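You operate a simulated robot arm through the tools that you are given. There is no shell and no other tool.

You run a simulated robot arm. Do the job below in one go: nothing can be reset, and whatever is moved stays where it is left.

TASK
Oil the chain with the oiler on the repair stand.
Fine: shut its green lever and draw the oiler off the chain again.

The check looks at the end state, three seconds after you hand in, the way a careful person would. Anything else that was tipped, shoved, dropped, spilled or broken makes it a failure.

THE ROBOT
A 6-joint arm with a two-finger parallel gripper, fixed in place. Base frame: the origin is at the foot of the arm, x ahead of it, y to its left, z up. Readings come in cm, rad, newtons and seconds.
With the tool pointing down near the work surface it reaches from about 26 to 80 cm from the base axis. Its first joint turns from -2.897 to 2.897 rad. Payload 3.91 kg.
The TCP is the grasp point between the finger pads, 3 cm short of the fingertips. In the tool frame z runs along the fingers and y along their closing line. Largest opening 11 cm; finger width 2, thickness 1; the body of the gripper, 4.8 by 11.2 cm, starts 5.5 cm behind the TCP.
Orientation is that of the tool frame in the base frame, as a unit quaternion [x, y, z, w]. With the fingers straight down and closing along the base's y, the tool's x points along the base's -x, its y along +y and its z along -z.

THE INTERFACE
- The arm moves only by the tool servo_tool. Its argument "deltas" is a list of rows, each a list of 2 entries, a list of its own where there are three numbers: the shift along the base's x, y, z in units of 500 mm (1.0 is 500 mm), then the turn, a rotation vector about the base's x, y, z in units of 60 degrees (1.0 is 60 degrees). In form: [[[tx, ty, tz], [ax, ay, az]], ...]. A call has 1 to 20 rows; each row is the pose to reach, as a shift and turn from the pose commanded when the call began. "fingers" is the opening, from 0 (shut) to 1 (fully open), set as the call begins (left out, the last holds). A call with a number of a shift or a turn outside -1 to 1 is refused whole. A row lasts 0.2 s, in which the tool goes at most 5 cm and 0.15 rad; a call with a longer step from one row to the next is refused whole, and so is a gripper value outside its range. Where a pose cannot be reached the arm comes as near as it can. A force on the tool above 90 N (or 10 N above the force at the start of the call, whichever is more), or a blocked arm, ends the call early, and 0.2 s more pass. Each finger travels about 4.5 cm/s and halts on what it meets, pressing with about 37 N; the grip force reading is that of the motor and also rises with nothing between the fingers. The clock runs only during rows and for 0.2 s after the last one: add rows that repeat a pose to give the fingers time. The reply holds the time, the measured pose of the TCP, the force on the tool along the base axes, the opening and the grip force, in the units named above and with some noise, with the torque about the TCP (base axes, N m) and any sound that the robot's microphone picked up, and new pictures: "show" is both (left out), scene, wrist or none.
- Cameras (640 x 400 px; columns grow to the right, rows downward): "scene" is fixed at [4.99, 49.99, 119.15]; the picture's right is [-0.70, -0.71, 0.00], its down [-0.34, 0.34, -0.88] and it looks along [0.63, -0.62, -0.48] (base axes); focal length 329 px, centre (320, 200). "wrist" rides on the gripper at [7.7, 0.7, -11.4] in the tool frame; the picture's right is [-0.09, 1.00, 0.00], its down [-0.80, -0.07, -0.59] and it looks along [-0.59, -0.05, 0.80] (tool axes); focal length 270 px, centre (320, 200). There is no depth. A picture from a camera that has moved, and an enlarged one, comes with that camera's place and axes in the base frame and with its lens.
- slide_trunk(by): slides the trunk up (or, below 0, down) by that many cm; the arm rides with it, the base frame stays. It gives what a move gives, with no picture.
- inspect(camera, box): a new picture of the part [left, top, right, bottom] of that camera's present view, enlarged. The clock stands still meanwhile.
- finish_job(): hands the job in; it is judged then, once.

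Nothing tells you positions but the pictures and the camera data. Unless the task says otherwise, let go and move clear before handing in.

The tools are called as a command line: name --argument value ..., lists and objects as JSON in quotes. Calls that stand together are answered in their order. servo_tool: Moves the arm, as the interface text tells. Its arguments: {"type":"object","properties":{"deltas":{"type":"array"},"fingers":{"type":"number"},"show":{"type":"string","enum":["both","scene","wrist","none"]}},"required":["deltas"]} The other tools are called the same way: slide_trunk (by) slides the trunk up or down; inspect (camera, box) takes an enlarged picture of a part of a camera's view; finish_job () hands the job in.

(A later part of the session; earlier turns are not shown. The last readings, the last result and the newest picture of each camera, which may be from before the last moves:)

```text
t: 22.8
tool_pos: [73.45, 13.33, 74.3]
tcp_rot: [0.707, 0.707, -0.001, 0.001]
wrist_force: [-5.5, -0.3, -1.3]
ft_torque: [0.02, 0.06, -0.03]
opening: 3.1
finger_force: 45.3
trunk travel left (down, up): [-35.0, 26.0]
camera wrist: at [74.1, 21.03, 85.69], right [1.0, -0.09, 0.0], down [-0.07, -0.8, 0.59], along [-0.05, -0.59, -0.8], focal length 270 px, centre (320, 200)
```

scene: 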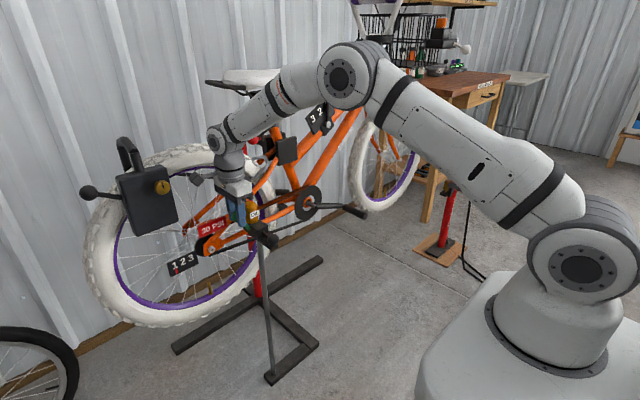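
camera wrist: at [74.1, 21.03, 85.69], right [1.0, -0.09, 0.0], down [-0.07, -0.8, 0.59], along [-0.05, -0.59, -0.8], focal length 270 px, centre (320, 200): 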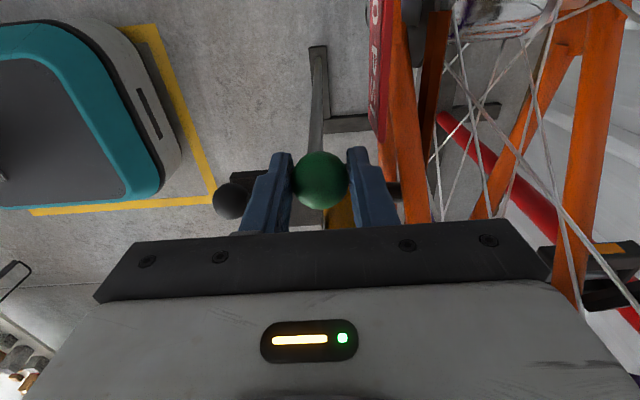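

I have the lever knob at 3.1 cm. I'll nudge it a little outward and down (+y, −z) and read the reaction to find its direction of travel.

servo_tool --deltas '[[[-0.001, 0.002, -0.001], [0, 0, 0]], [[-0.001, 0.004, -0.002], [0, 0, 0]], [[-0.001, 0.006, -0.003], [0, 0, 0]], [[-0.001, 0.006, -0.003], [0, 0, 0]]]' --show "wrist"

```text
t: 23.8
tool_pos: [73.5, 13.56, 74.24]
tcp_rot: [0.707, 0.707, 0.001, 0.0]
wrist_force: [0.9, -19.2, 6.4]
ft_torque: [-1.39, -0.04, -0.03]
opening: 3.12
finger_force: 45.3
trunk travel left (down, up): [-35.0, 26.0]
camera wrist: at [74.06, 21.16, 85.62], right [1.0, -0.09, 0.0], down [-0.07, -0.8, 0.59], along [-0.05, -0.59, -0.8], focal length 270 px, centre (320, 200)
```

wrist: 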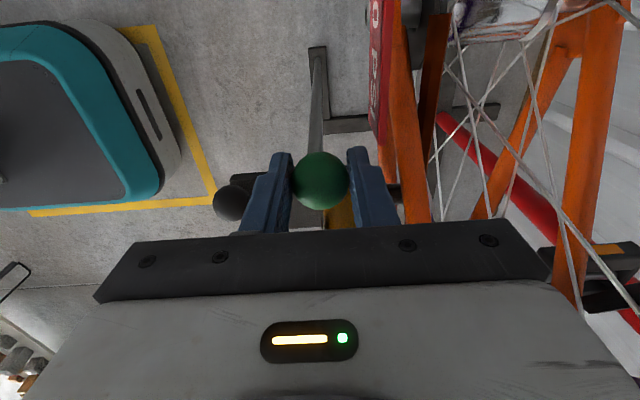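

The knob resists in +y (−19 N), so that isn't its travel. I'll go back and nudge it toward −x.

servo_tool --deltas '[[[0, -0.006, 0.003], [0, 0, 0]], [[-0.003, -0.006, 0.003], [0, 0, 0]], [[-0.006, -0.006, 0.003], [0, 0, 0]], [[-0.009, -0.006, 0.003], [0, 0, 0]], [[-0.009, -0.006, 0.003], [0, 0, 0]]]' --show "wrist"

inspect --camera "wrist" --box '[180, 100, 440, 240]'

```text
t: 25.0
tool_pos: [73.07, 13.47, 74.23]
tcp_rot: [0.707, 0.707, -0.001, -0.001]
wrist_force: [0.4, 6.2, -3.3]
ft_torque: [0.44, -0.14, -0.01]
opening: 3.11
finger_force: 45.2
trunk travel left (down, up): [-35.0, 26.0]
camera wrist: at [73.66, 21.17, 85.61], right [1.0, -0.09, 0.0], down [-0.07, -0.8, 0.59], along [-0.05, -0.59, -0.8], focal length 270 px, centre (320, 200)
```

wrist: 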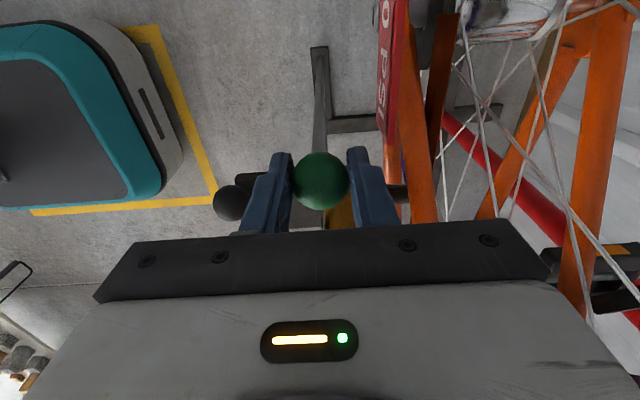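

```text
2.46 times, centred on (310, 170) of wrist
camera zoom: at [73.66, 21.17, 85.61], right [1.0, -0.09, 0.0], down [-0.07, -0.8, 0.59], along [-0.05, -0.59, -0.8], focal length 665 px, centre (345, 274)
```

zoom: 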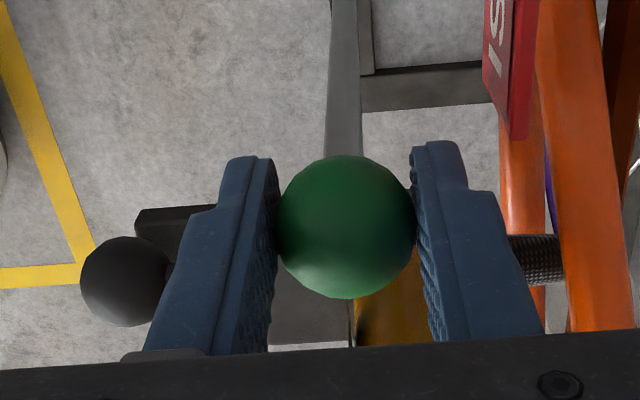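

The whole oiler slid back 0.4 cm instead of the lever turning. The earlier force and torque line up with a line of action through the lever's root, so the lever pivots about the x axis and my fixed grip was blocking it. I'll push the oiler back to its stop, release, and back out so I can come in horizontally and roll the hand with the lever.

servo_tool --deltas '[[[0.004, 0, 0], [0, 0, 0]], [[0.008, 0, 0], [0, 0, 0]], [[0.012, 0, 0], [0, 0, 0]], [[0.012, 0, 0], [0, 0, 0]]]' --show "none"

servo_tool --deltas '[[[-0.001, 0, 0], [0, 0, 0]], [[-0.001, 0, 0], [0, 0, 0]], [[-0.001, 0, 0], [0, 0, 0]]]' --fingers 0.42 --show "wrist"

```text
t: 26.0
tool_pos: [73.6, 13.48, 74.19]
tcp_rot: [0.707, 0.707, -0.001, -0.001]
wrist_force: [-12.4, 9.9, -4.7]
ft_torque: [0.77, 0.31, -0.04]
opening: 3.1
finger_force: 45.3
trunk travel left (down, up): [-35.0, 26.0]
```

```text
t: 26.8
tool_pos: [73.65, 13.41, 74.27]
tcp_rot: [0.708, 0.707, 0.0, 0.0]
wrist_force: [0.7, 0.9, 0.0]
ft_torque: [0.02, 0.03, -0.01]
opening: 4.62
finger_force: 0.0
trunk travel left (down, up): [-35.0, 26.0]
camera wrist: at [74.2, 21.07, 85.67], right [1.0, -0.09, 0.0], down [-0.07, -0.8, 0.59], along [-0.05, -0.59, -0.8], focal length 270 px, centre (320, 200)
```

wrist: 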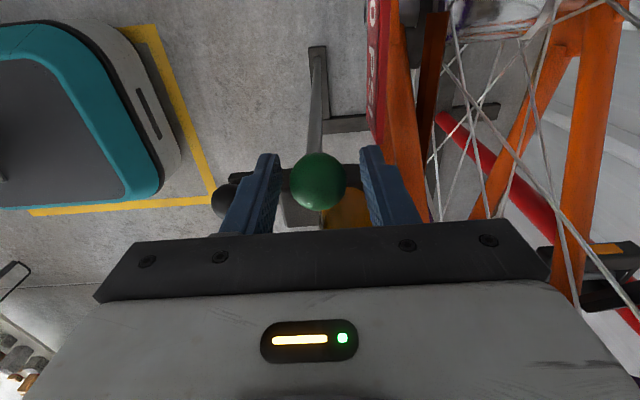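

The oiler is back at its stop. I'll lift and retract to clear space.

servo_tool --deltas '[[[0, 0, 0.04], [0, 0, 0]], [[0, 0, 0.08], [0, 0, 0]], [[0, 0, 0.11], [0, 0, 0]], [[-0.06, 0, 0.12], [0, 0, 0]], [[-0.12, 0.01, 0.14], [0, 0, 0]], [[-0.18, 0.02, 0.16], [0, 0, 0]], [[-0.24, 0.03, 0.18], [0, 0, 0]], [[-0.3, 0.05, 0.2], [0, 0, 0]], [[-0.3, 0.05, 0.2], [0, 0, 0]]]'

inspect --camera "scene" --box '[225, 195, 295, 260]'

```text
t: 28.8
tool_pos: [58.62, 15.98, 84.29]
tcp_rot: [0.707, 0.707, 0.001, 0.0]
wrist_force: [-0.3, 0.0, 1.1]
ft_torque: [0.04, 0.01, 0.02]
opening: 4.64
finger_force: 0.1
trunk travel left (down, up): [-35.0, 26.0]
camera wrist: at [59.13, 23.66, 95.73], right [1.0, -0.09, 0.0], down [-0.07, -0.8, 0.59], along [-0.05, -0.59, -0.8], focal length 270 px, centre (320, 200)
```

scene: 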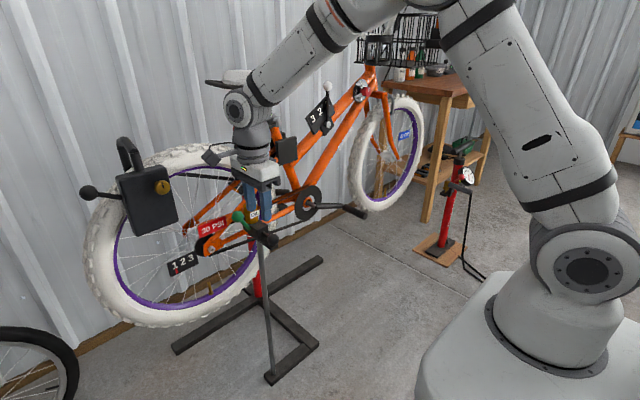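
wrist: 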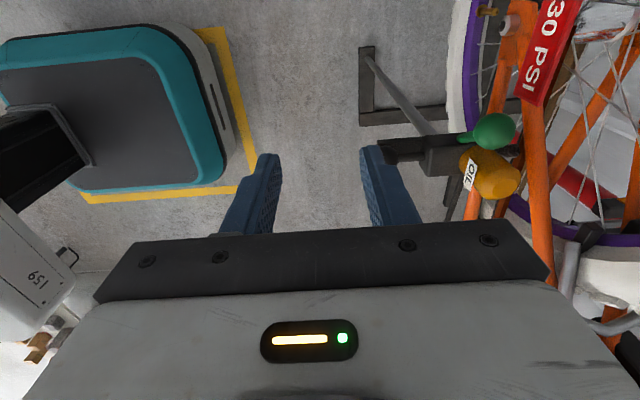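

```text
6.15 times, centred on (260, 228) of scene
camera zoom: at [4.99, 49.99, 119.15], right [-0.7, -0.71, 0.0], down [-0.34, 0.34, -0.88], along [0.63, -0.62, -0.48], focal length 2024 px, centre (689, 31)
```

zoom: 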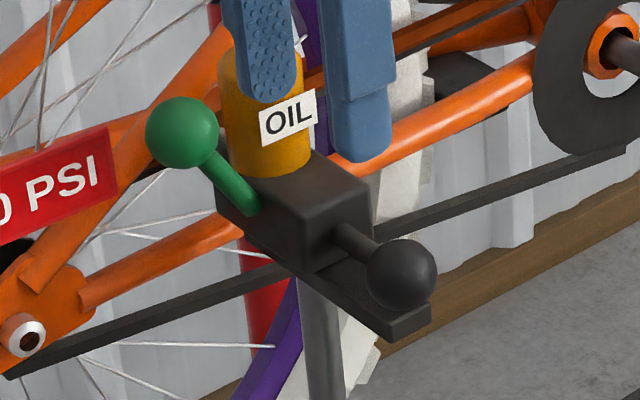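

The lever is still at its original angle: knob at (73.3, 13.2, 73.7), root at about (73.3, 10.4, 68.3), leaning about 27° from vertical. I'll tilt the tool so the fingers point along +x.

servo_tool --deltas '[[[0.01, 0, 0.01], [0, -0.125, 0]], [[0.02, 0, 0.01], [0, -0.25, 0]], [[0.03, 0, 0.01], [0, -0.375, 0]], [[0.04, 0, 0.01], [0, -0.5, 0]], [[0.05, 0, 0.01], [0, -0.625, 0]], [[0.06, 0, 0.01], [0, -0.75, 0]], [[0.06, 0, 0.01], [0, -0.75, 0]]]'

```text
t: 30.4
tool_pos: [61.64, 15.92, 85.69]
tcp_rot: [0.67, 0.671, 0.224, 0.224]
wrist_force: [-0.1, 0.1, 0.1]
ft_torque: [0.02, -0.02, 0.02]
opening: 4.64
finger_force: 0.0
out of reach, approached as far as the arm can: row 5, 6, 7
trunk travel left (down, up): [-35.0, 26.0]
camera wrist: at [55.21, 23.53, 95.18], right [0.8, -0.09, 0.6], down [-0.41, -0.8, 0.43], along [0.44, -0.59, -0.67], focal length 270 px, centre (320, 200)
```

scene: 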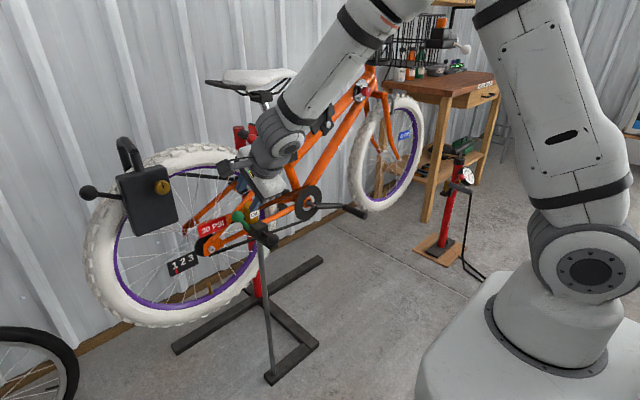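
wrist: 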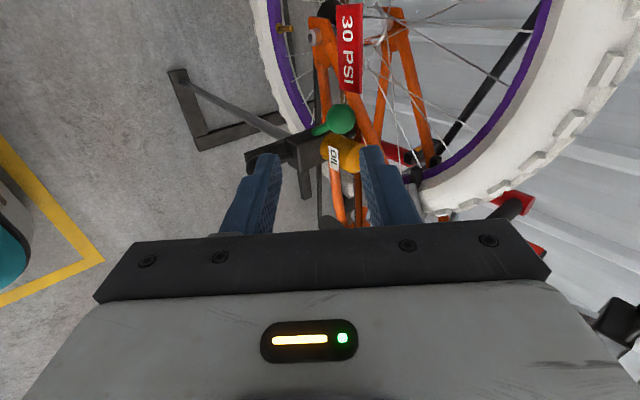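

The arm can't tilt past about 37° with the shoulder this high. I'll back off into free space, then lower the trunk so the forearm runs flatter and the tool can point along +x.

servo_tool --deltas '[[[-0.04, 0, 0.03], [0, 0.0625, 0]], [[-0.08, 0, 0.06], [0, 0.125, 0]], [[-0.12, 0, 0.09], [0, 0.1875, 0]], [[-0.16, 0, 0.12], [0, 0.25, 0]], [[-0.2, 0, 0.15], [0, 0.3125, 0]], [[-0.24, 0, 0.18], [0, 0.375, 0]], [[-0.24, 0, 0.18], [0, 0.375, 0]]]'

```text
t: 32.0
tool_pos: [49.63, 16.03, 94.66]
tcp_rot: [0.701, 0.702, 0.089, 0.09]
wrist_force: [-0.3, 0.5, 0.1]
ft_torque: [-0.02, -0.01, 0.01]
opening: 4.62
finger_force: 0.0
trunk travel left (down, up): [-35.0, 26.0]
camera wrist: at [47.31, 23.57, 105.86], right [0.96, -0.09, 0.25], down [-0.22, -0.8, 0.56], along [0.15, -0.59, -0.79], focal length 270 px, centre (320, 200)
```

scene: 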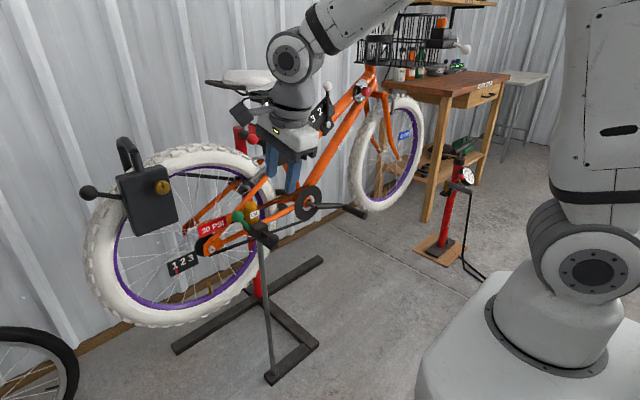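
wrist: 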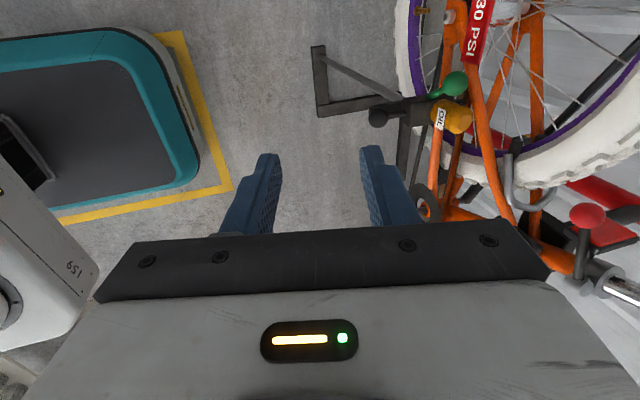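

The space below is free: the hand stays at x<56 and the oiler starts at x≈63.9. I'll lower the trunk.

slide_trunk --by -15

slide_trunk --by -15

inspect --camera "scene" --box '[0, 0, 640, 400]'

```text
t: 33.8
tool_pos: [49.72, 15.96, 79.74]
tcp_rot: [0.701, 0.702, 0.089, 0.09]
wrist_force: [-0.5, 0.6, 0.6]
ft_torque: [-0.02, 0.0, 0.0]
opening: 4.62
finger_force: 0.0
trunk travel left (down, up): [-20.0, 41.0]
```

```text
t: 35.5
tool_pos: [49.69, 15.84, 64.61]
tcp_rot: [0.701, 0.702, 0.089, 0.089]
wrist_force: [0.7, 0.4, 0.4]
ft_torque: [0.01, -0.02, 0.0]
opening: 4.61
finger_force: 0.1
trunk travel left (down, up): [-5.0, 56.0]
```

```text
1.00 times, centred on (320, 200) of scene (not enlarged: the box is as wide or as high as the picture)
camera zoom: at [4.99, 49.99, 119.15], right [-0.7, -0.71, 0.0], down [-0.34, 0.34, -0.88], along [0.63, -0.62, -0.48], focal length 329 px, centre (320, 200)
```

zoom: 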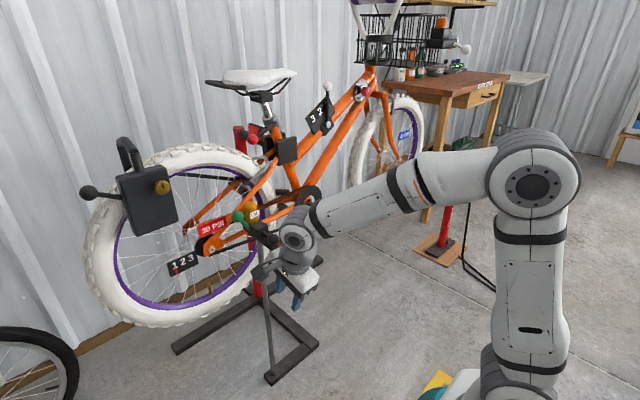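

The forearm is nearly level now. I'll raise the tool and tilt it toward +x in free space.

servo_tool --deltas '[[[0.0, 0, 0.05], [0, -0.08, 0]], [[0.0, 0, 0.1], [0, -0.16, 0]], [[0.0, 0, 0.15], [0, -0.24, 0]], [[0.0, 0, 0.2], [0, -0.32, 0]], [[0.0, 0, 0.25], [0, -0.4, 0]], [[0.0, 0, 0.3], [0, -0.48, 0]], [[0.0, 0, 0.35], [0, -0.56, 0]], [[0.0, 0, 0.38], [0, -0.64, 0]], [[0.0, 0, 0.38], [0, -0.64, 0]]]'

```text
t: 37.5
tool_pos: [49.78, 15.83, 83.73]
tcp_rot: [0.632, 0.633, 0.317, 0.315]
wrist_force: [-0.4, 0.0, 0.5]
ft_torque: [0.02, 0.02, -0.01]
opening: 4.6
finger_force: 0.1
trunk travel left (down, up): [-5.0, 56.0]
camera wrist: at [40.86, 23.62, 91.03], right [0.6, -0.09, 0.8], down [-0.52, -0.8, 0.3], along [0.61, -0.59, -0.53], focal length 270 px, centre (320, 200)
```

scene: 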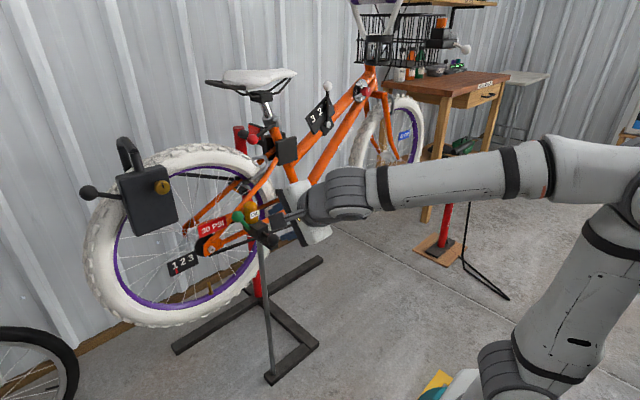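
wrist: 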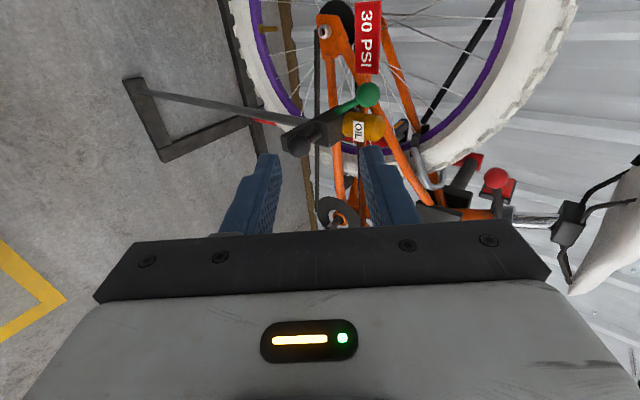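

servo_tool --deltas '[[[0.0, 0, 0], [0, -0.12, 0]], [[0.0, 0, 0], [0, -0.24, 0]], [[0.0, 0, 0], [0, -0.36, 0]], [[0.0, 0, 0], [0, -0.48, 0]], [[0.0, 0, 0], [0, -0.6, 0]], [[0.0, 0, 0], [0, -0.617, 0]], [[0.0, 0, 0], [0, -0.617, 0]]]'

```text
t: 39.3
tool_pos: [49.6, 12.18, 94.54]
tcp_rot: [0.53, 0.574, 0.436, 0.447]
wrist_force: [0.6, 0.2, -0.4]
ft_torque: [-0.01, -0.03, -0.01]
opening: 4.61
finger_force: 0.0
out of reach, approached as far as the arm can: row 2, 3, 4, 5, 6, 7
trunk travel left (down, up): [-5.0, 56.0]
stopped in row 7: the arm was blocked; the commanded pose is now the measured one
camera wrist: at [38.25, 19.59, 97.14], right [0.22, -0.03, 0.98], down [-0.56, -0.82, 0.1], along [0.8, -0.57, -0.2], focal length 270 px, centre (320, 200)
```

scene: 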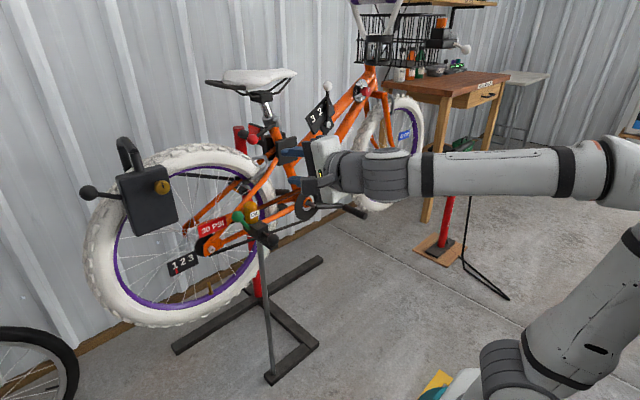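
wrist: 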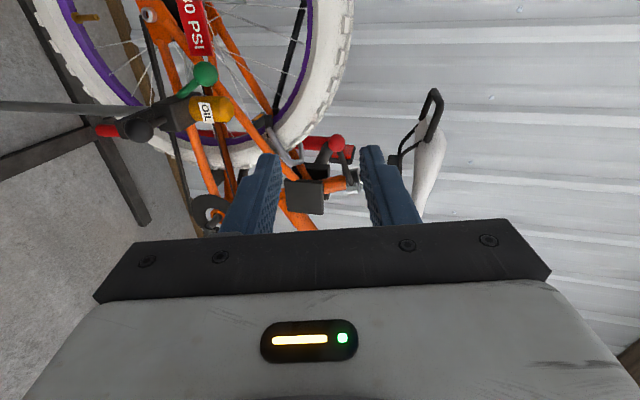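

The wrist can't go past roughly straight with the forearm, so a fully horizontal tool isn't reachable. Instead I'll use closed fingers tilted about 50° as a poker, pushing the lever knob sideways in its y–z swing plane. First I'll restore a clean orientation in free space.

servo_tool --deltas '[[[0.0, 0, -0.02], [0.01, 0.1, -0.008]], [[0.0, 0, -0.04], [0.02, 0.2, -0.016]], [[0.0, 0, -0.06], [0.03, 0.3, -0.024]], [[0.0, 0, -0.08], [0.04, 0.4, -0.032]], [[0.02, 0, -0.1], [0.0487, 0.453, -0.0372]], [[0.05, 0, -0.12], [0.0487, 0.453, -0.0372]], [[0.05, 0, -0.12], [0.0487, 0.453, -0.0372]]]' --fingers 0

```text
t: 40.9
tool_pos: [52.22, 12.28, 88.54]
tcp_rot: [0.639, 0.639, 0.308, 0.296]
wrist_force: [0.1, 0.6, -0.1]
ft_torque: [0.01, 0.01, 0.01]
opening: 0.0
finger_force: 37.0
trunk travel left (down, up): [-5.0, 56.0]
camera wrist: at [43.61, 19.82, 96.42], right [0.63, -0.09, 0.77], down [-0.5, -0.81, 0.31], along [0.59, -0.58, -0.56], focal length 270 px, centre (320, 200)
```

scene: 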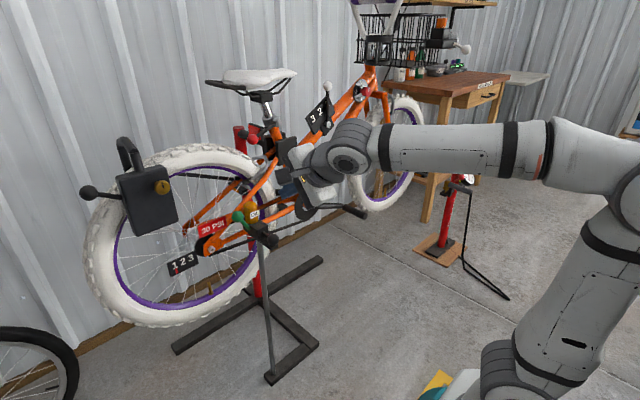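
wrist: 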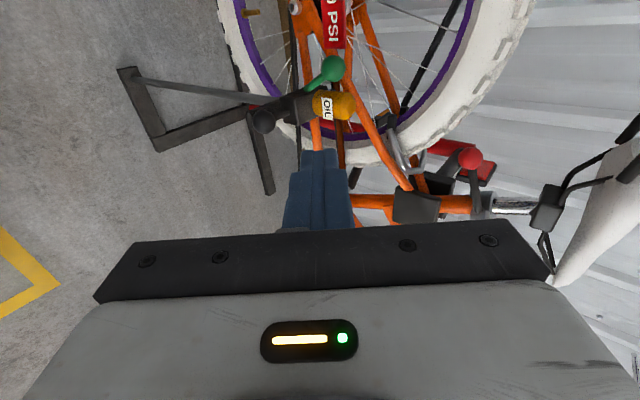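

Orientation is clean at about 50° tilt. I'll move to a staging point along the approach line, 8 cm short of the knob's inner side.

servo_tool --deltas '[[[0.04, -0.006, -0.028], [0, 0, 0]], [[0.08, -0.012, -0.056], [0, 0, 0]], [[0.12, -0.018, -0.084], [0, 0, 0]], [[0.16, -0.024, -0.112], [0, 0, 0]], [[0.2, -0.03, -0.14], [0, 0, 0]], [[0.236, -0.033, -0.164], [0, 0, 0]], [[0.236, -0.033, -0.164], [0, 0, 0]]]'

inspect --camera "wrist" --box '[220, 60, 460, 240]'

inspect --camera "scene" --box '[200, 150, 340, 270]'

```text
t: 42.5
tool_pos: [64.02, 10.6, 80.35]
tcp_rot: [0.639, 0.639, 0.307, 0.297]
wrist_force: [-0.2, 0.4, -0.1]
ft_torque: [0.01, -0.03, -0.02]
opening: 0.02
finger_force: 36.9
trunk travel left (down, up): [-5.0, 56.0]
camera wrist: at [55.42, 18.18, 88.21], right [0.63, -0.09, 0.77], down [-0.5, -0.81, 0.31], along [0.59, -0.58, -0.56], focal length 270 px, centre (320, 200)
```

scene: 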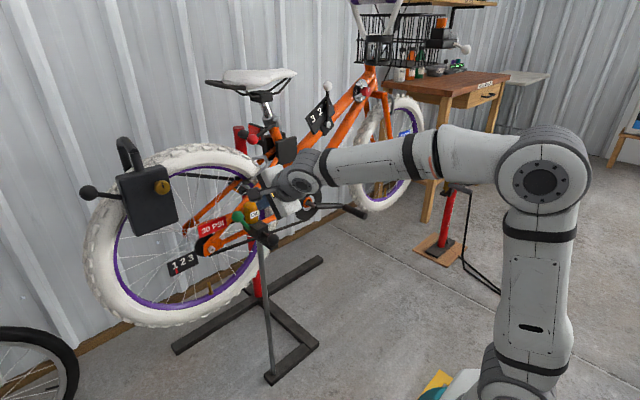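
wrist: 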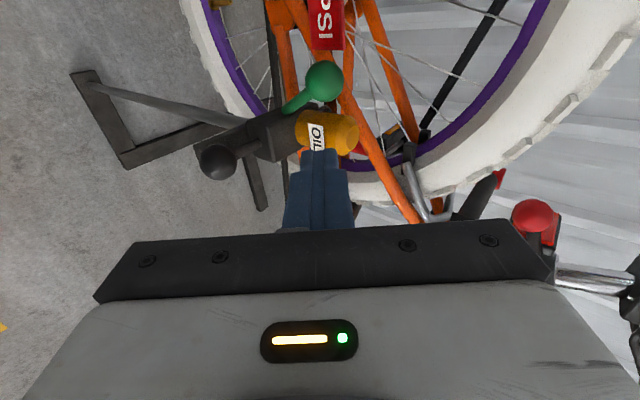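

```text
2.22 times, centred on (340, 150) of wrist
camera zoom: at [55.42, 18.18, 88.21], right [0.63, -0.09, 0.77], down [-0.5, -0.81, 0.31], along [0.59, -0.58, -0.56], focal length 601 px, centre (276, 311)
```

zoom: 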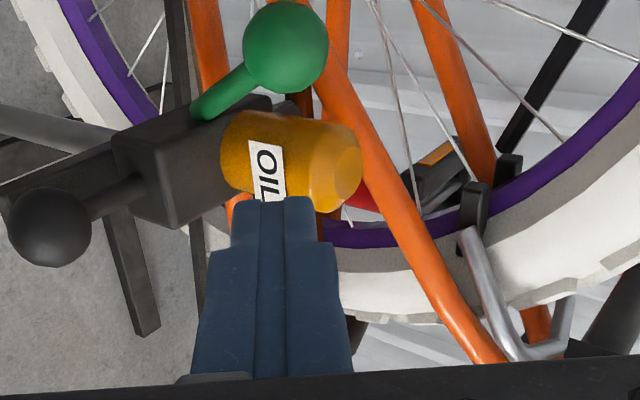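

```text
3.33 times, centred on (270, 210) of scene
camera zoom: at [4.99, 49.99, 119.15], right [-0.7, -0.71, 0.0], down [-0.34, 0.34, -0.88], along [0.63, -0.62, -0.48], focal length 1096 px, centre (487, 167)
```

zoom: 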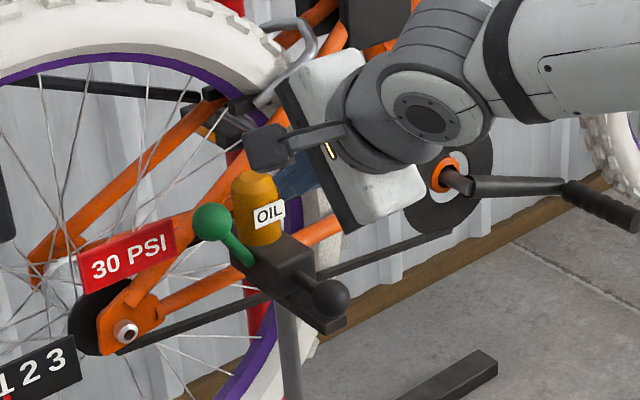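

The predicted pixel positions of the black and green knobs match, so the oiler is still fully on the chain. I'll bring the closed fingertip to the knob's upper, inner, robot-side surface. From there pushing drives the lever outward and down while pressing the oiler only toward its stop.

servo_tool --deltas '[[[0.03, 0.004, -0.02], [0, 0, 0]], [[0.06, 0.008, -0.04], [0, 0, 0]], [[0.098, 0.012, -0.06], [0, 0, 0]], [[0.098, 0.012, -0.06], [0, 0, 0]]]'

inspect --camera "wrist" --box '[220, 60, 460, 240]'

inspect --camera "scene" --box '[225, 180, 305, 255]'

```text
t: 43.5
tool_pos: [68.84, 11.29, 77.52]
tcp_rot: [0.639, 0.64, 0.307, 0.297]
wrist_force: [-0.1, -0.2, -0.6]
ft_torque: [0.03, -0.04, 0.01]
opening: 0.01
finger_force: 37.0
trunk travel left (down, up): [-5.0, 56.0]
camera wrist: at [60.31, 18.8, 85.21], right [0.63, -0.09, 0.77], down [-0.5, -0.81, 0.31], along [0.59, -0.58, -0.56], focal length 270 px, centre (320, 200)
```

scene: 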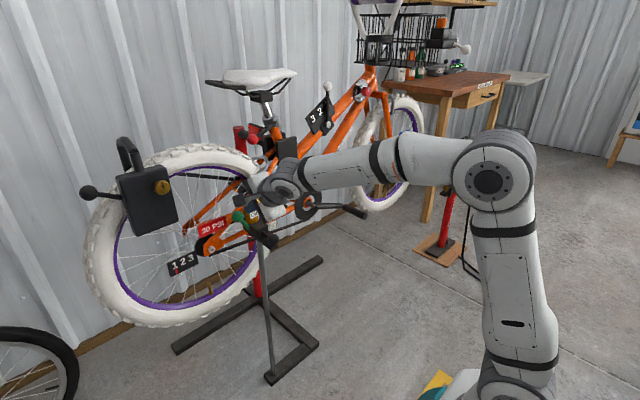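
wrist: 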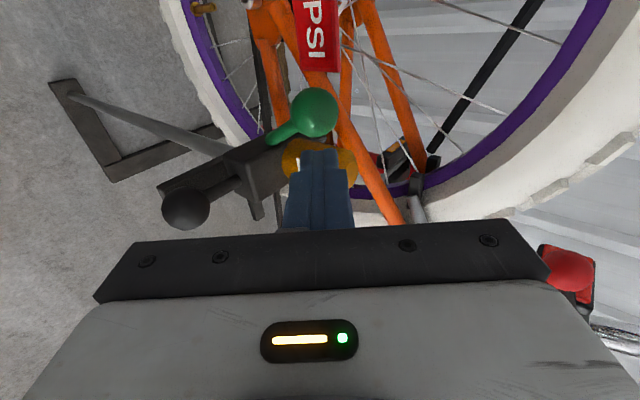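

```text
2.22 times, centred on (340, 150) of wrist
camera zoom: at [60.31, 18.8, 85.21], right [0.63, -0.09, 0.77], down [-0.5, -0.81, 0.31], along [0.59, -0.58, -0.56], focal length 601 px, centre (276, 311)
```

zoom: 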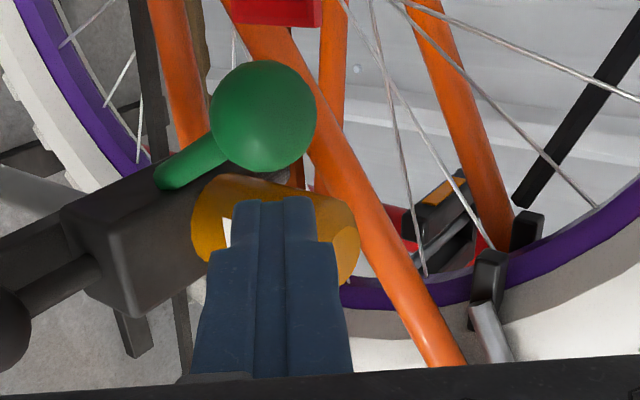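

```text
5.33 times, centred on (265, 218) of scene
camera zoom: at [4.99, 49.99, 119.15], right [-0.7, -0.71, 0.0], down [-0.34, 0.34, -0.88], along [0.63, -0.62, -0.48], focal length 1754 px, centre (613, 107)
```

zoom: 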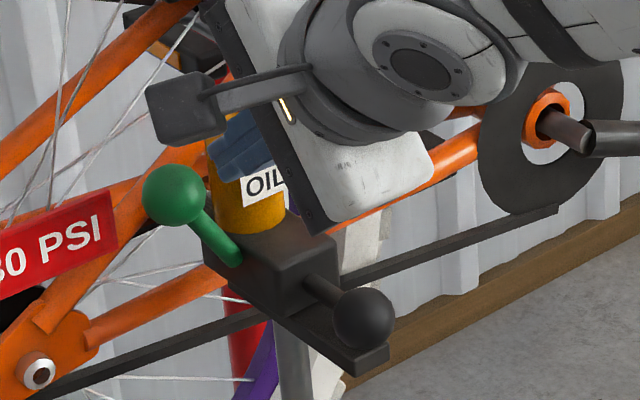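

servo_tool --deltas '[[[0.008, -0.001, -0.007], [0, 0, 0]], [[0.016, -0.001, -0.013], [0, 0, 0]], [[0.023, -0.002, -0.019], [0, 0, 0]], [[0.023, -0.002, -0.019], [0, 0, 0]]]' --show "wrist"

inspect --camera "wrist" --box '[220, 60, 460, 240]'

inspect --camera "scene" --box '[225, 180, 305, 255]'

```text
t: 44.5
tool_pos: [70.01, 11.23, 76.61]
tcp_rot: [0.639, 0.64, 0.306, 0.297]
wrist_force: [1.1, -1.2, -0.1]
ft_torque: [0.0, 0.03, 0.0]
opening: 0.03
finger_force: 36.6
trunk travel left (down, up): [-5.0, 56.0]
camera wrist: at [61.47, 18.68, 84.26], right [0.63, -0.09, 0.77], down [-0.5, -0.81, 0.31], along [0.59, -0.58, -0.56], focal length 270 px, centre (320, 200)
```

wrist: 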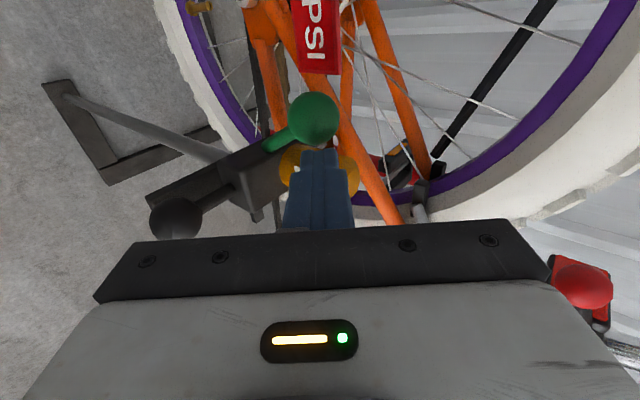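

```text
2.22 times, centred on (340, 150) of wrist
camera zoom: at [61.47, 18.68, 84.26], right [0.63, -0.09, 0.77], down [-0.5, -0.81, 0.31], along [0.59, -0.58, -0.56], focal length 601 px, centre (276, 311)
```

zoom: 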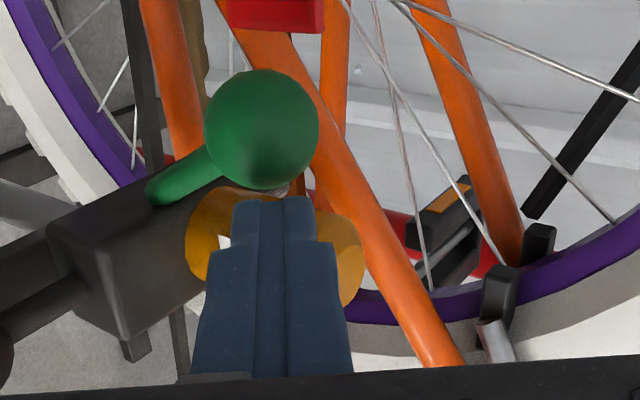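

```text
5.33 times, centred on (265, 218) of scene
camera zoom: at [4.99, 49.99, 119.15], right [-0.7, -0.71, 0.0], down [-0.34, 0.34, -0.88], along [0.63, -0.62, -0.48], focal length 1754 px, centre (613, 107)
```

zoom: 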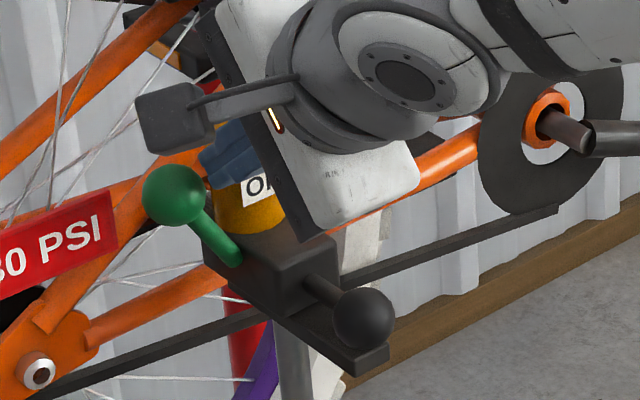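

The fingertip is just beside the knob. I'll start pushing along the arc (+y, slightly −z) in small steps.

servo_tool --deltas '[[[0.0, 0.006, -0.002], [0, 0, 0]], [[0.0, 0.012, -0.005], [0, 0, 0]], [[0.0, 0.018, -0.009], [0, 0, 0]], [[0.0, 0.024, -0.013], [0, 0, 0]], [[0.0, 0.024, -0.013], [0, 0, 0]]]' --show "wrist"

inspect --camera "scene" --box '[225, 180, 305, 255]'

```text
t: 45.7
tool_pos: [69.96, 12.4, 75.8]
tcp_rot: [0.639, 0.64, 0.307, 0.297]
wrist_force: [0.3, -0.4, 0.4]
ft_torque: [0.0, 0.02, 0.0]
opening: 0.0
finger_force: 36.8
trunk travel left (down, up): [-5.0, 56.0]
camera wrist: at [61.45, 19.9, 83.64], right [0.63, -0.09, 0.77], down [-0.5, -0.81, 0.31], along [0.59, -0.58, -0.56], focal length 270 px, centre (320, 200)
```

wrist: 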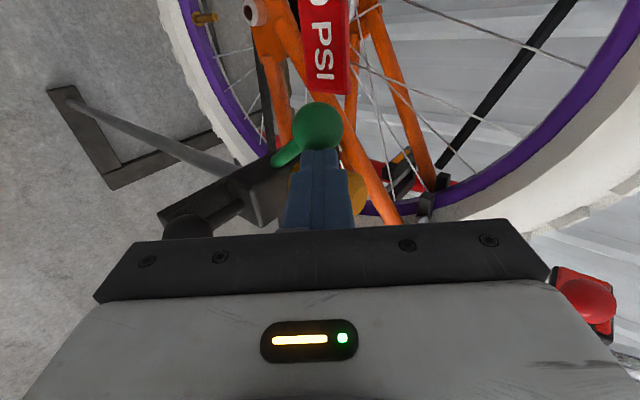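

```text
5.33 times, centred on (265, 218) of scene
camera zoom: at [4.99, 49.99, 119.15], right [-0.7, -0.71, 0.0], down [-0.34, 0.34, -0.88], along [0.63, -0.62, -0.48], focal length 1754 px, centre (613, 107)
```

zoom: 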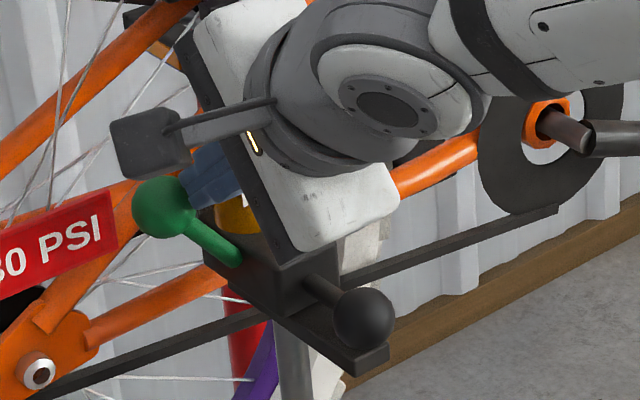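

The lever is swinging outward freely, now at about 35°, and the oiler hasn't moved. I'll continue along the arc.

servo_tool --deltas '[[[0.0, 0.006, -0.004], [0, 0, 0]], [[0.0, 0.012, -0.009], [0, 0, 0]], [[0.0, 0.018, -0.015], [0, 0, 0]], [[0.0, 0.024, -0.021], [0, 0, 0]], [[0.0, 0.03, -0.028], [0, 0, 0]], [[0.0, 0.03, -0.028], [0, 0, 0]]]' --show "wrist"

inspect --camera "scene" --box '[225, 180, 305, 255]'

```text
t: 47.1
tool_pos: [69.95, 13.91, 74.3]
tcp_rot: [0.639, 0.641, 0.307, 0.296]
wrist_force: [0.4, 0.3, 0.0]
ft_torque: [0.01, -0.02, -0.01]
opening: 0.01
finger_force: 36.8
trunk travel left (down, up): [-5.0, 56.0]
camera wrist: at [61.47, 21.37, 82.2], right [0.63, -0.09, 0.77], down [-0.5, -0.81, 0.31], along [0.59, -0.58, -0.56], focal length 270 px, centre (320, 200)
```

wrist: 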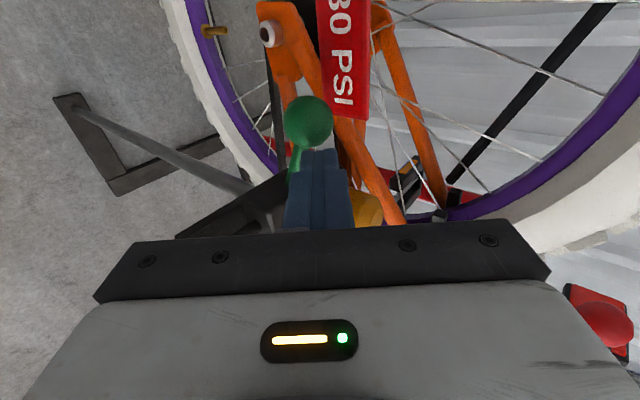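

```text
5.33 times, centred on (265, 218) of scene
camera zoom: at [4.99, 49.99, 119.15], right [-0.7, -0.71, 0.0], down [-0.34, 0.34, -0.88], along [0.63, -0.62, -0.48], focal length 1754 px, centre (613, 107)
```

zoom: 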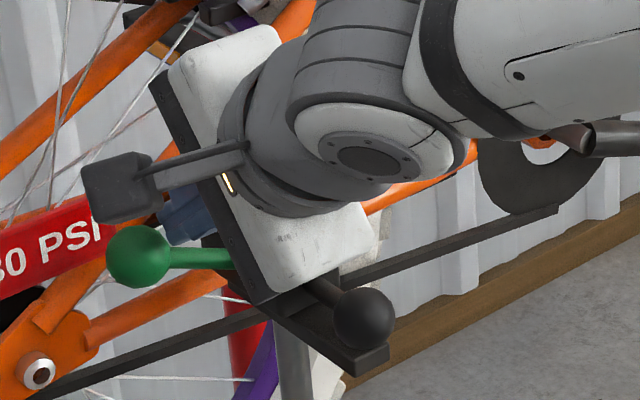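

The lever is at about 60° and still moving freely. I'll continue until it reaches its end of travel.

servo_tool --deltas '[[[0.0, 0.005, -0.008], [0, 0, 0]], [[0.0, 0.009, -0.016], [0, 0, 0]], [[0.0, 0.012, -0.025], [0, 0, 0]], [[0.0, 0.014, -0.034], [0, 0, 0]], [[0.0, 0.014, -0.034], [0, 0, 0]]]' --show "wrist"

inspect --camera "scene" --box '[225, 180, 305, 255]'

```text
t: 48.3
tool_pos: [69.99, 14.63, 72.75]
tcp_rot: [0.639, 0.64, 0.307, 0.297]
wrist_force: [0.1, -0.6, -1.1]
ft_torque: [-0.02, 0.01, -0.02]
opening: 0.0
finger_force: 36.5
trunk travel left (down, up): [-5.0, 56.0]
camera wrist: at [61.47, 22.09, 80.49], right [0.63, -0.09, 0.77], down [-0.5, -0.81, 0.31], along [0.59, -0.58, -0.56], focal length 270 px, centre (320, 200)
```

wrist: 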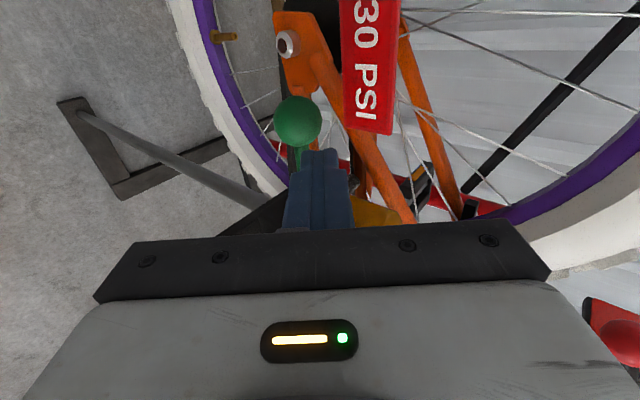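

```text
5.33 times, centred on (265, 218) of scene
camera zoom: at [4.99, 49.99, 119.15], right [-0.7, -0.71, 0.0], down [-0.34, 0.34, -0.88], along [0.63, -0.62, -0.48], focal length 1754 px, centre (613, 107)
```

zoom: 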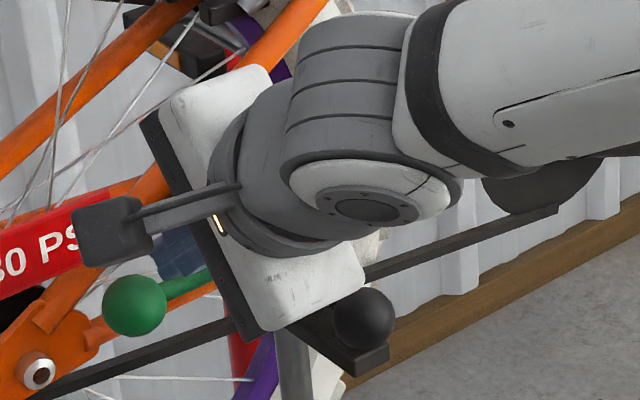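

The lever is at about 87° with no stop and no sound yet. I'll keep pressing gently downward.

servo_tool --deltas '[[[0.0, 0.002, -0.008], [0, 0, 0]], [[0.0, 0.003, -0.016], [0, 0, 0]], [[0.0, 0.003, -0.024], [0, 0, 0]], [[0.0, 0.003, -0.032], [0, 0, 0]], [[0.0, 0.003, -0.032], [0, 0, 0]]]' --show "wrist"

inspect --camera "scene" --box '[225, 180, 305, 255]'

```text
t: 49.5
tool_pos: [69.96, 14.7, 71.16]
tcp_rot: [0.638, 0.64, 0.308, 0.297]
wrist_force: [-0.4, -0.5, -0.3]
ft_torque: [-0.01, -0.03, -0.02]
opening: 0.0
finger_force: 36.7
trunk travel left (down, up): [-5.0, 56.0]
camera wrist: at [61.43, 22.23, 78.96], right [0.63, -0.09, 0.77], down [-0.5, -0.81, 0.31], along [0.59, -0.58, -0.56], focal length 270 px, centre (320, 200)
```

wrist: 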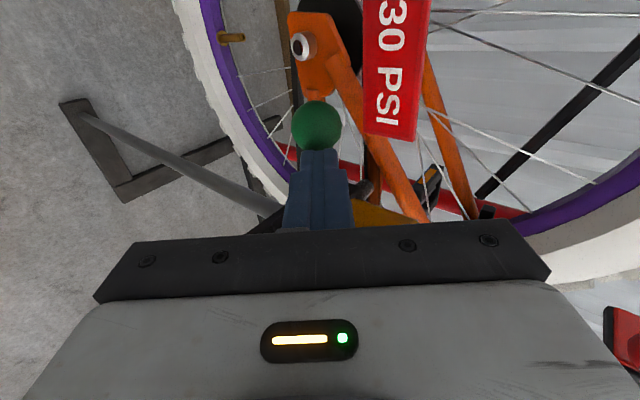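

```text
5.33 times, centred on (265, 218) of scene
camera zoom: at [4.99, 49.99, 119.15], right [-0.7, -0.71, 0.0], down [-0.34, 0.34, -0.88], along [0.63, -0.62, -0.48], focal length 1754 px, centre (613, 107)
```

zoom: 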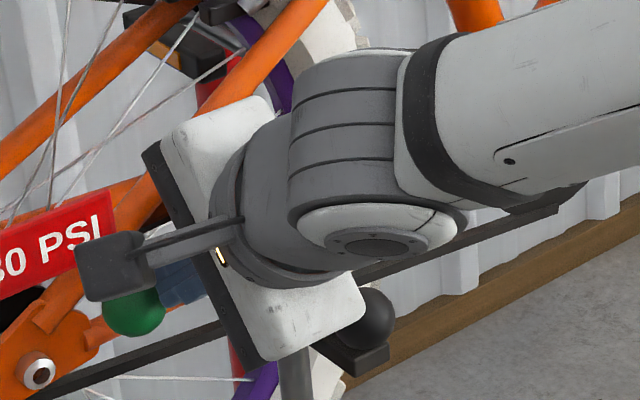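

inspect --camera "wrist" --box '[250, 80, 430, 235]'

inspect --camera "scene" --box '[233, 220, 273, 250]'

```text
2.58 times, centred on (340, 158) of wrist
camera zoom: at [61.43, 22.23, 78.96], right [0.63, -0.09, 0.77], down [-0.5, -0.81, 0.31], along [0.59, -0.58, -0.56], focal length 698 px, centre (268, 310)
```

zoom: 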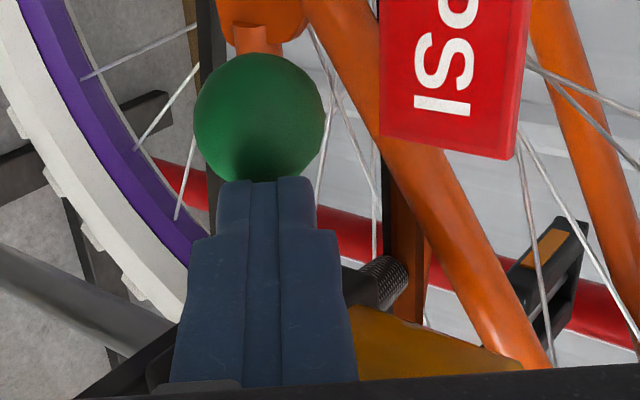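

```text
13.33 times, centred on (253, 235) of scene
camera zoom: at [4.99, 49.99, 119.15], right [-0.7, -0.71, 0.0], down [-0.34, 0.34, -0.88], along [0.63, -0.62, -0.48], focal length 4386 px, centre (1213, -267)
```

zoom: 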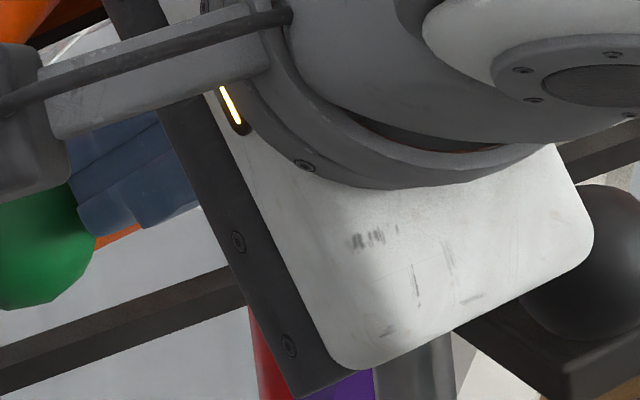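

The lever has swung to about horizontal (φ≈90°) and the fingertip is no longer touching it. I'll reposition over the knob and press gently to see whether it's at its end stop.

servo_tool --deltas '[[[-0.006, 0.005, 0.01], [0, 0, 0]], [[-0.006, 0.025, 0.016], [0, 0, 0]], [[0.008, 0.03, 0.016], [0, 0, 0]], [[0.008, 0.03, 0.008], [0, 0, 0]], [[0.008, 0.03, 0.0], [0, 0, 0]], [[0.008, 0.03, 0.0], [0, 0, 0]]]' --show "wrist"

inspect --camera "wrist" --box '[250, 80, 430, 235]'

inspect --camera "scene" --box '[225, 180, 305, 255]'

```text
t: 50.9
tool_pos: [70.34, 16.27, 71.52]
tcp_rot: [0.638, 0.639, 0.309, 0.298]
wrist_force: [-1.7, -0.9, 20.8]
ft_torque: [-0.04, -0.3, -0.01]
opening: 0.03
finger_force: 36.9
trunk travel left (down, up): [-5.0, 56.0]
camera wrist: at [61.74, 23.73, 79.28], right [0.63, -0.09, 0.77], down [-0.5, -0.81, 0.31], along [0.6, -0.58, -0.56], focal length 270 px, centre (320, 200)
```

wrist: 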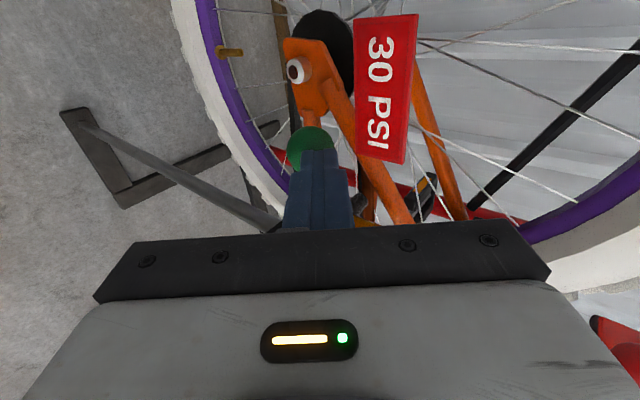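

```text
2.58 times, centred on (340, 158) of wrist
camera zoom: at [61.74, 23.73, 79.28], right [0.63, -0.09, 0.77], down [-0.5, -0.81, 0.31], along [0.6, -0.58, -0.56], focal length 698 px, centre (268, 310)
```

zoom: 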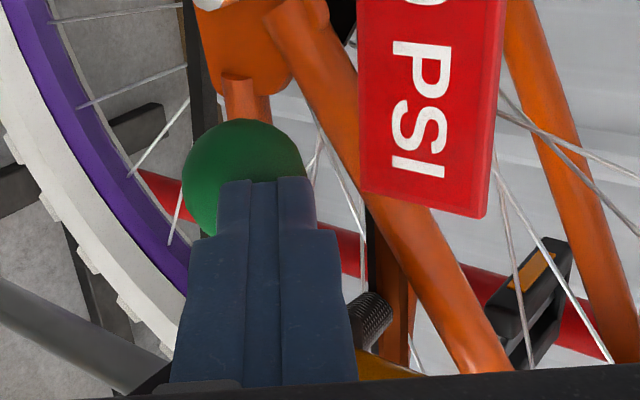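

```text
5.33 times, centred on (265, 218) of scene
camera zoom: at [4.99, 49.99, 119.15], right [-0.7, -0.71, 0.0], down [-0.34, 0.34, -0.88], along [0.63, -0.62, -0.48], focal length 1754 px, centre (613, 107)
```

zoom: 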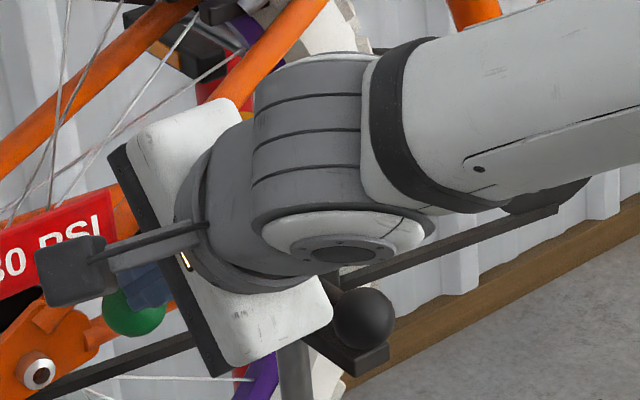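

It resists with about 21 N and doesn't move, so the lever is fully open and the oiler is still against the chain. I'll ease off and check the chain's colour.

servo_tool --deltas '[[[-0.01, 0, 0.015], [0, 0, 0]], [[-0.03, 0.01, 0.04], [0, 0, 0]], [[-0.05, 0.02, 0.065], [0, 0, 0]]]'

inspect --camera "scene" --box '[190, 170, 330, 260]'

inspect --camera "wrist" --box '[250, 50, 430, 235]'

```text
t: 51.7
tool_pos: [67.92, 17.23, 74.4]
tcp_rot: [0.639, 0.64, 0.307, 0.297]
wrist_force: [0.0, 0.2, 0.2]
ft_torque: [0.02, 0.02, 0.01]
opening: 0.01
finger_force: 37.5
trunk travel left (down, up): [-5.0, 56.0]
camera wrist: at [59.36, 24.77, 82.13], right [0.63, -0.09, 0.77], down [-0.5, -0.81, 0.31], along [0.59, -0.58, -0.56], focal length 270 px, centre (320, 200)
```

scene: 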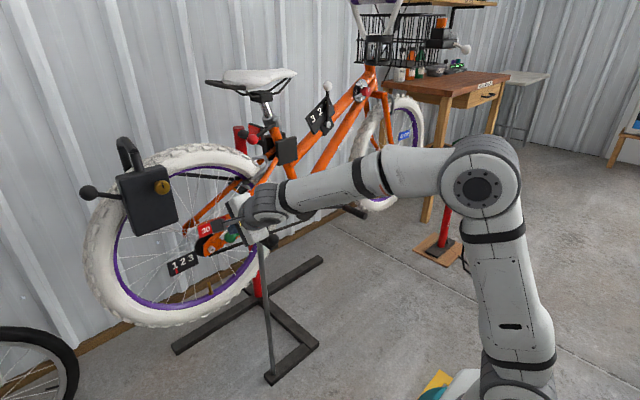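
wrist: 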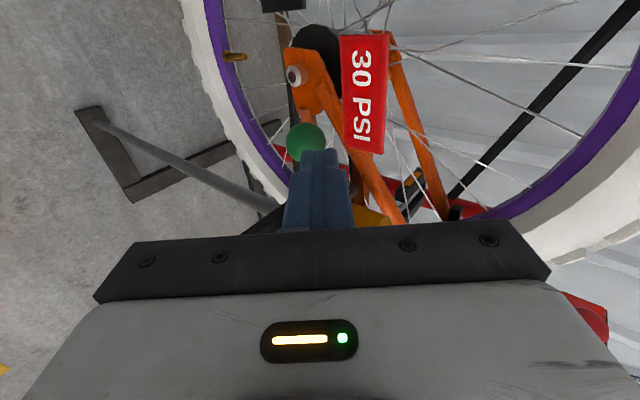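

```text
4.44 times, centred on (260, 215) of scene
camera zoom: at [4.99, 49.99, 119.15], right [-0.7, -0.71, 0.0], down [-0.34, 0.34, -0.88], along [0.63, -0.62, -0.48], focal length 1462 px, centre (587, 133)
```

zoom: 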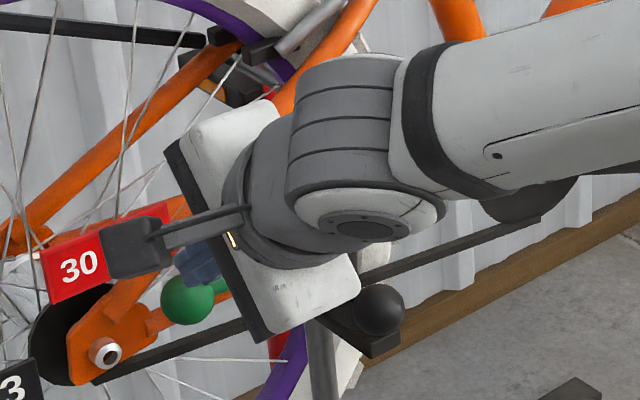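

```text
2.16 times, centred on (340, 142) of wrist
camera zoom: at [59.36, 24.77, 82.13], right [0.63, -0.09, 0.77], down [-0.5, -0.81, 0.31], along [0.59, -0.58, -0.56], focal length 584 px, centre (277, 324)
```

zoom: 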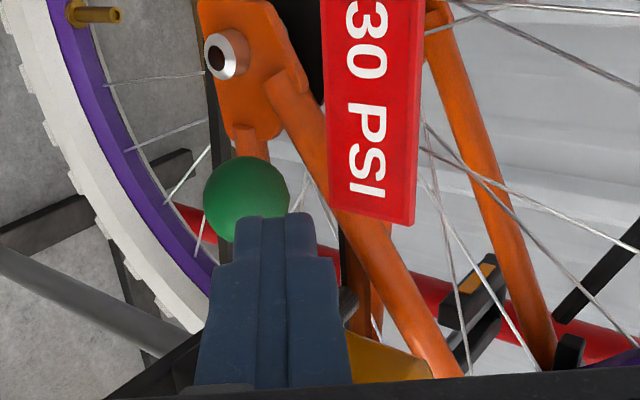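

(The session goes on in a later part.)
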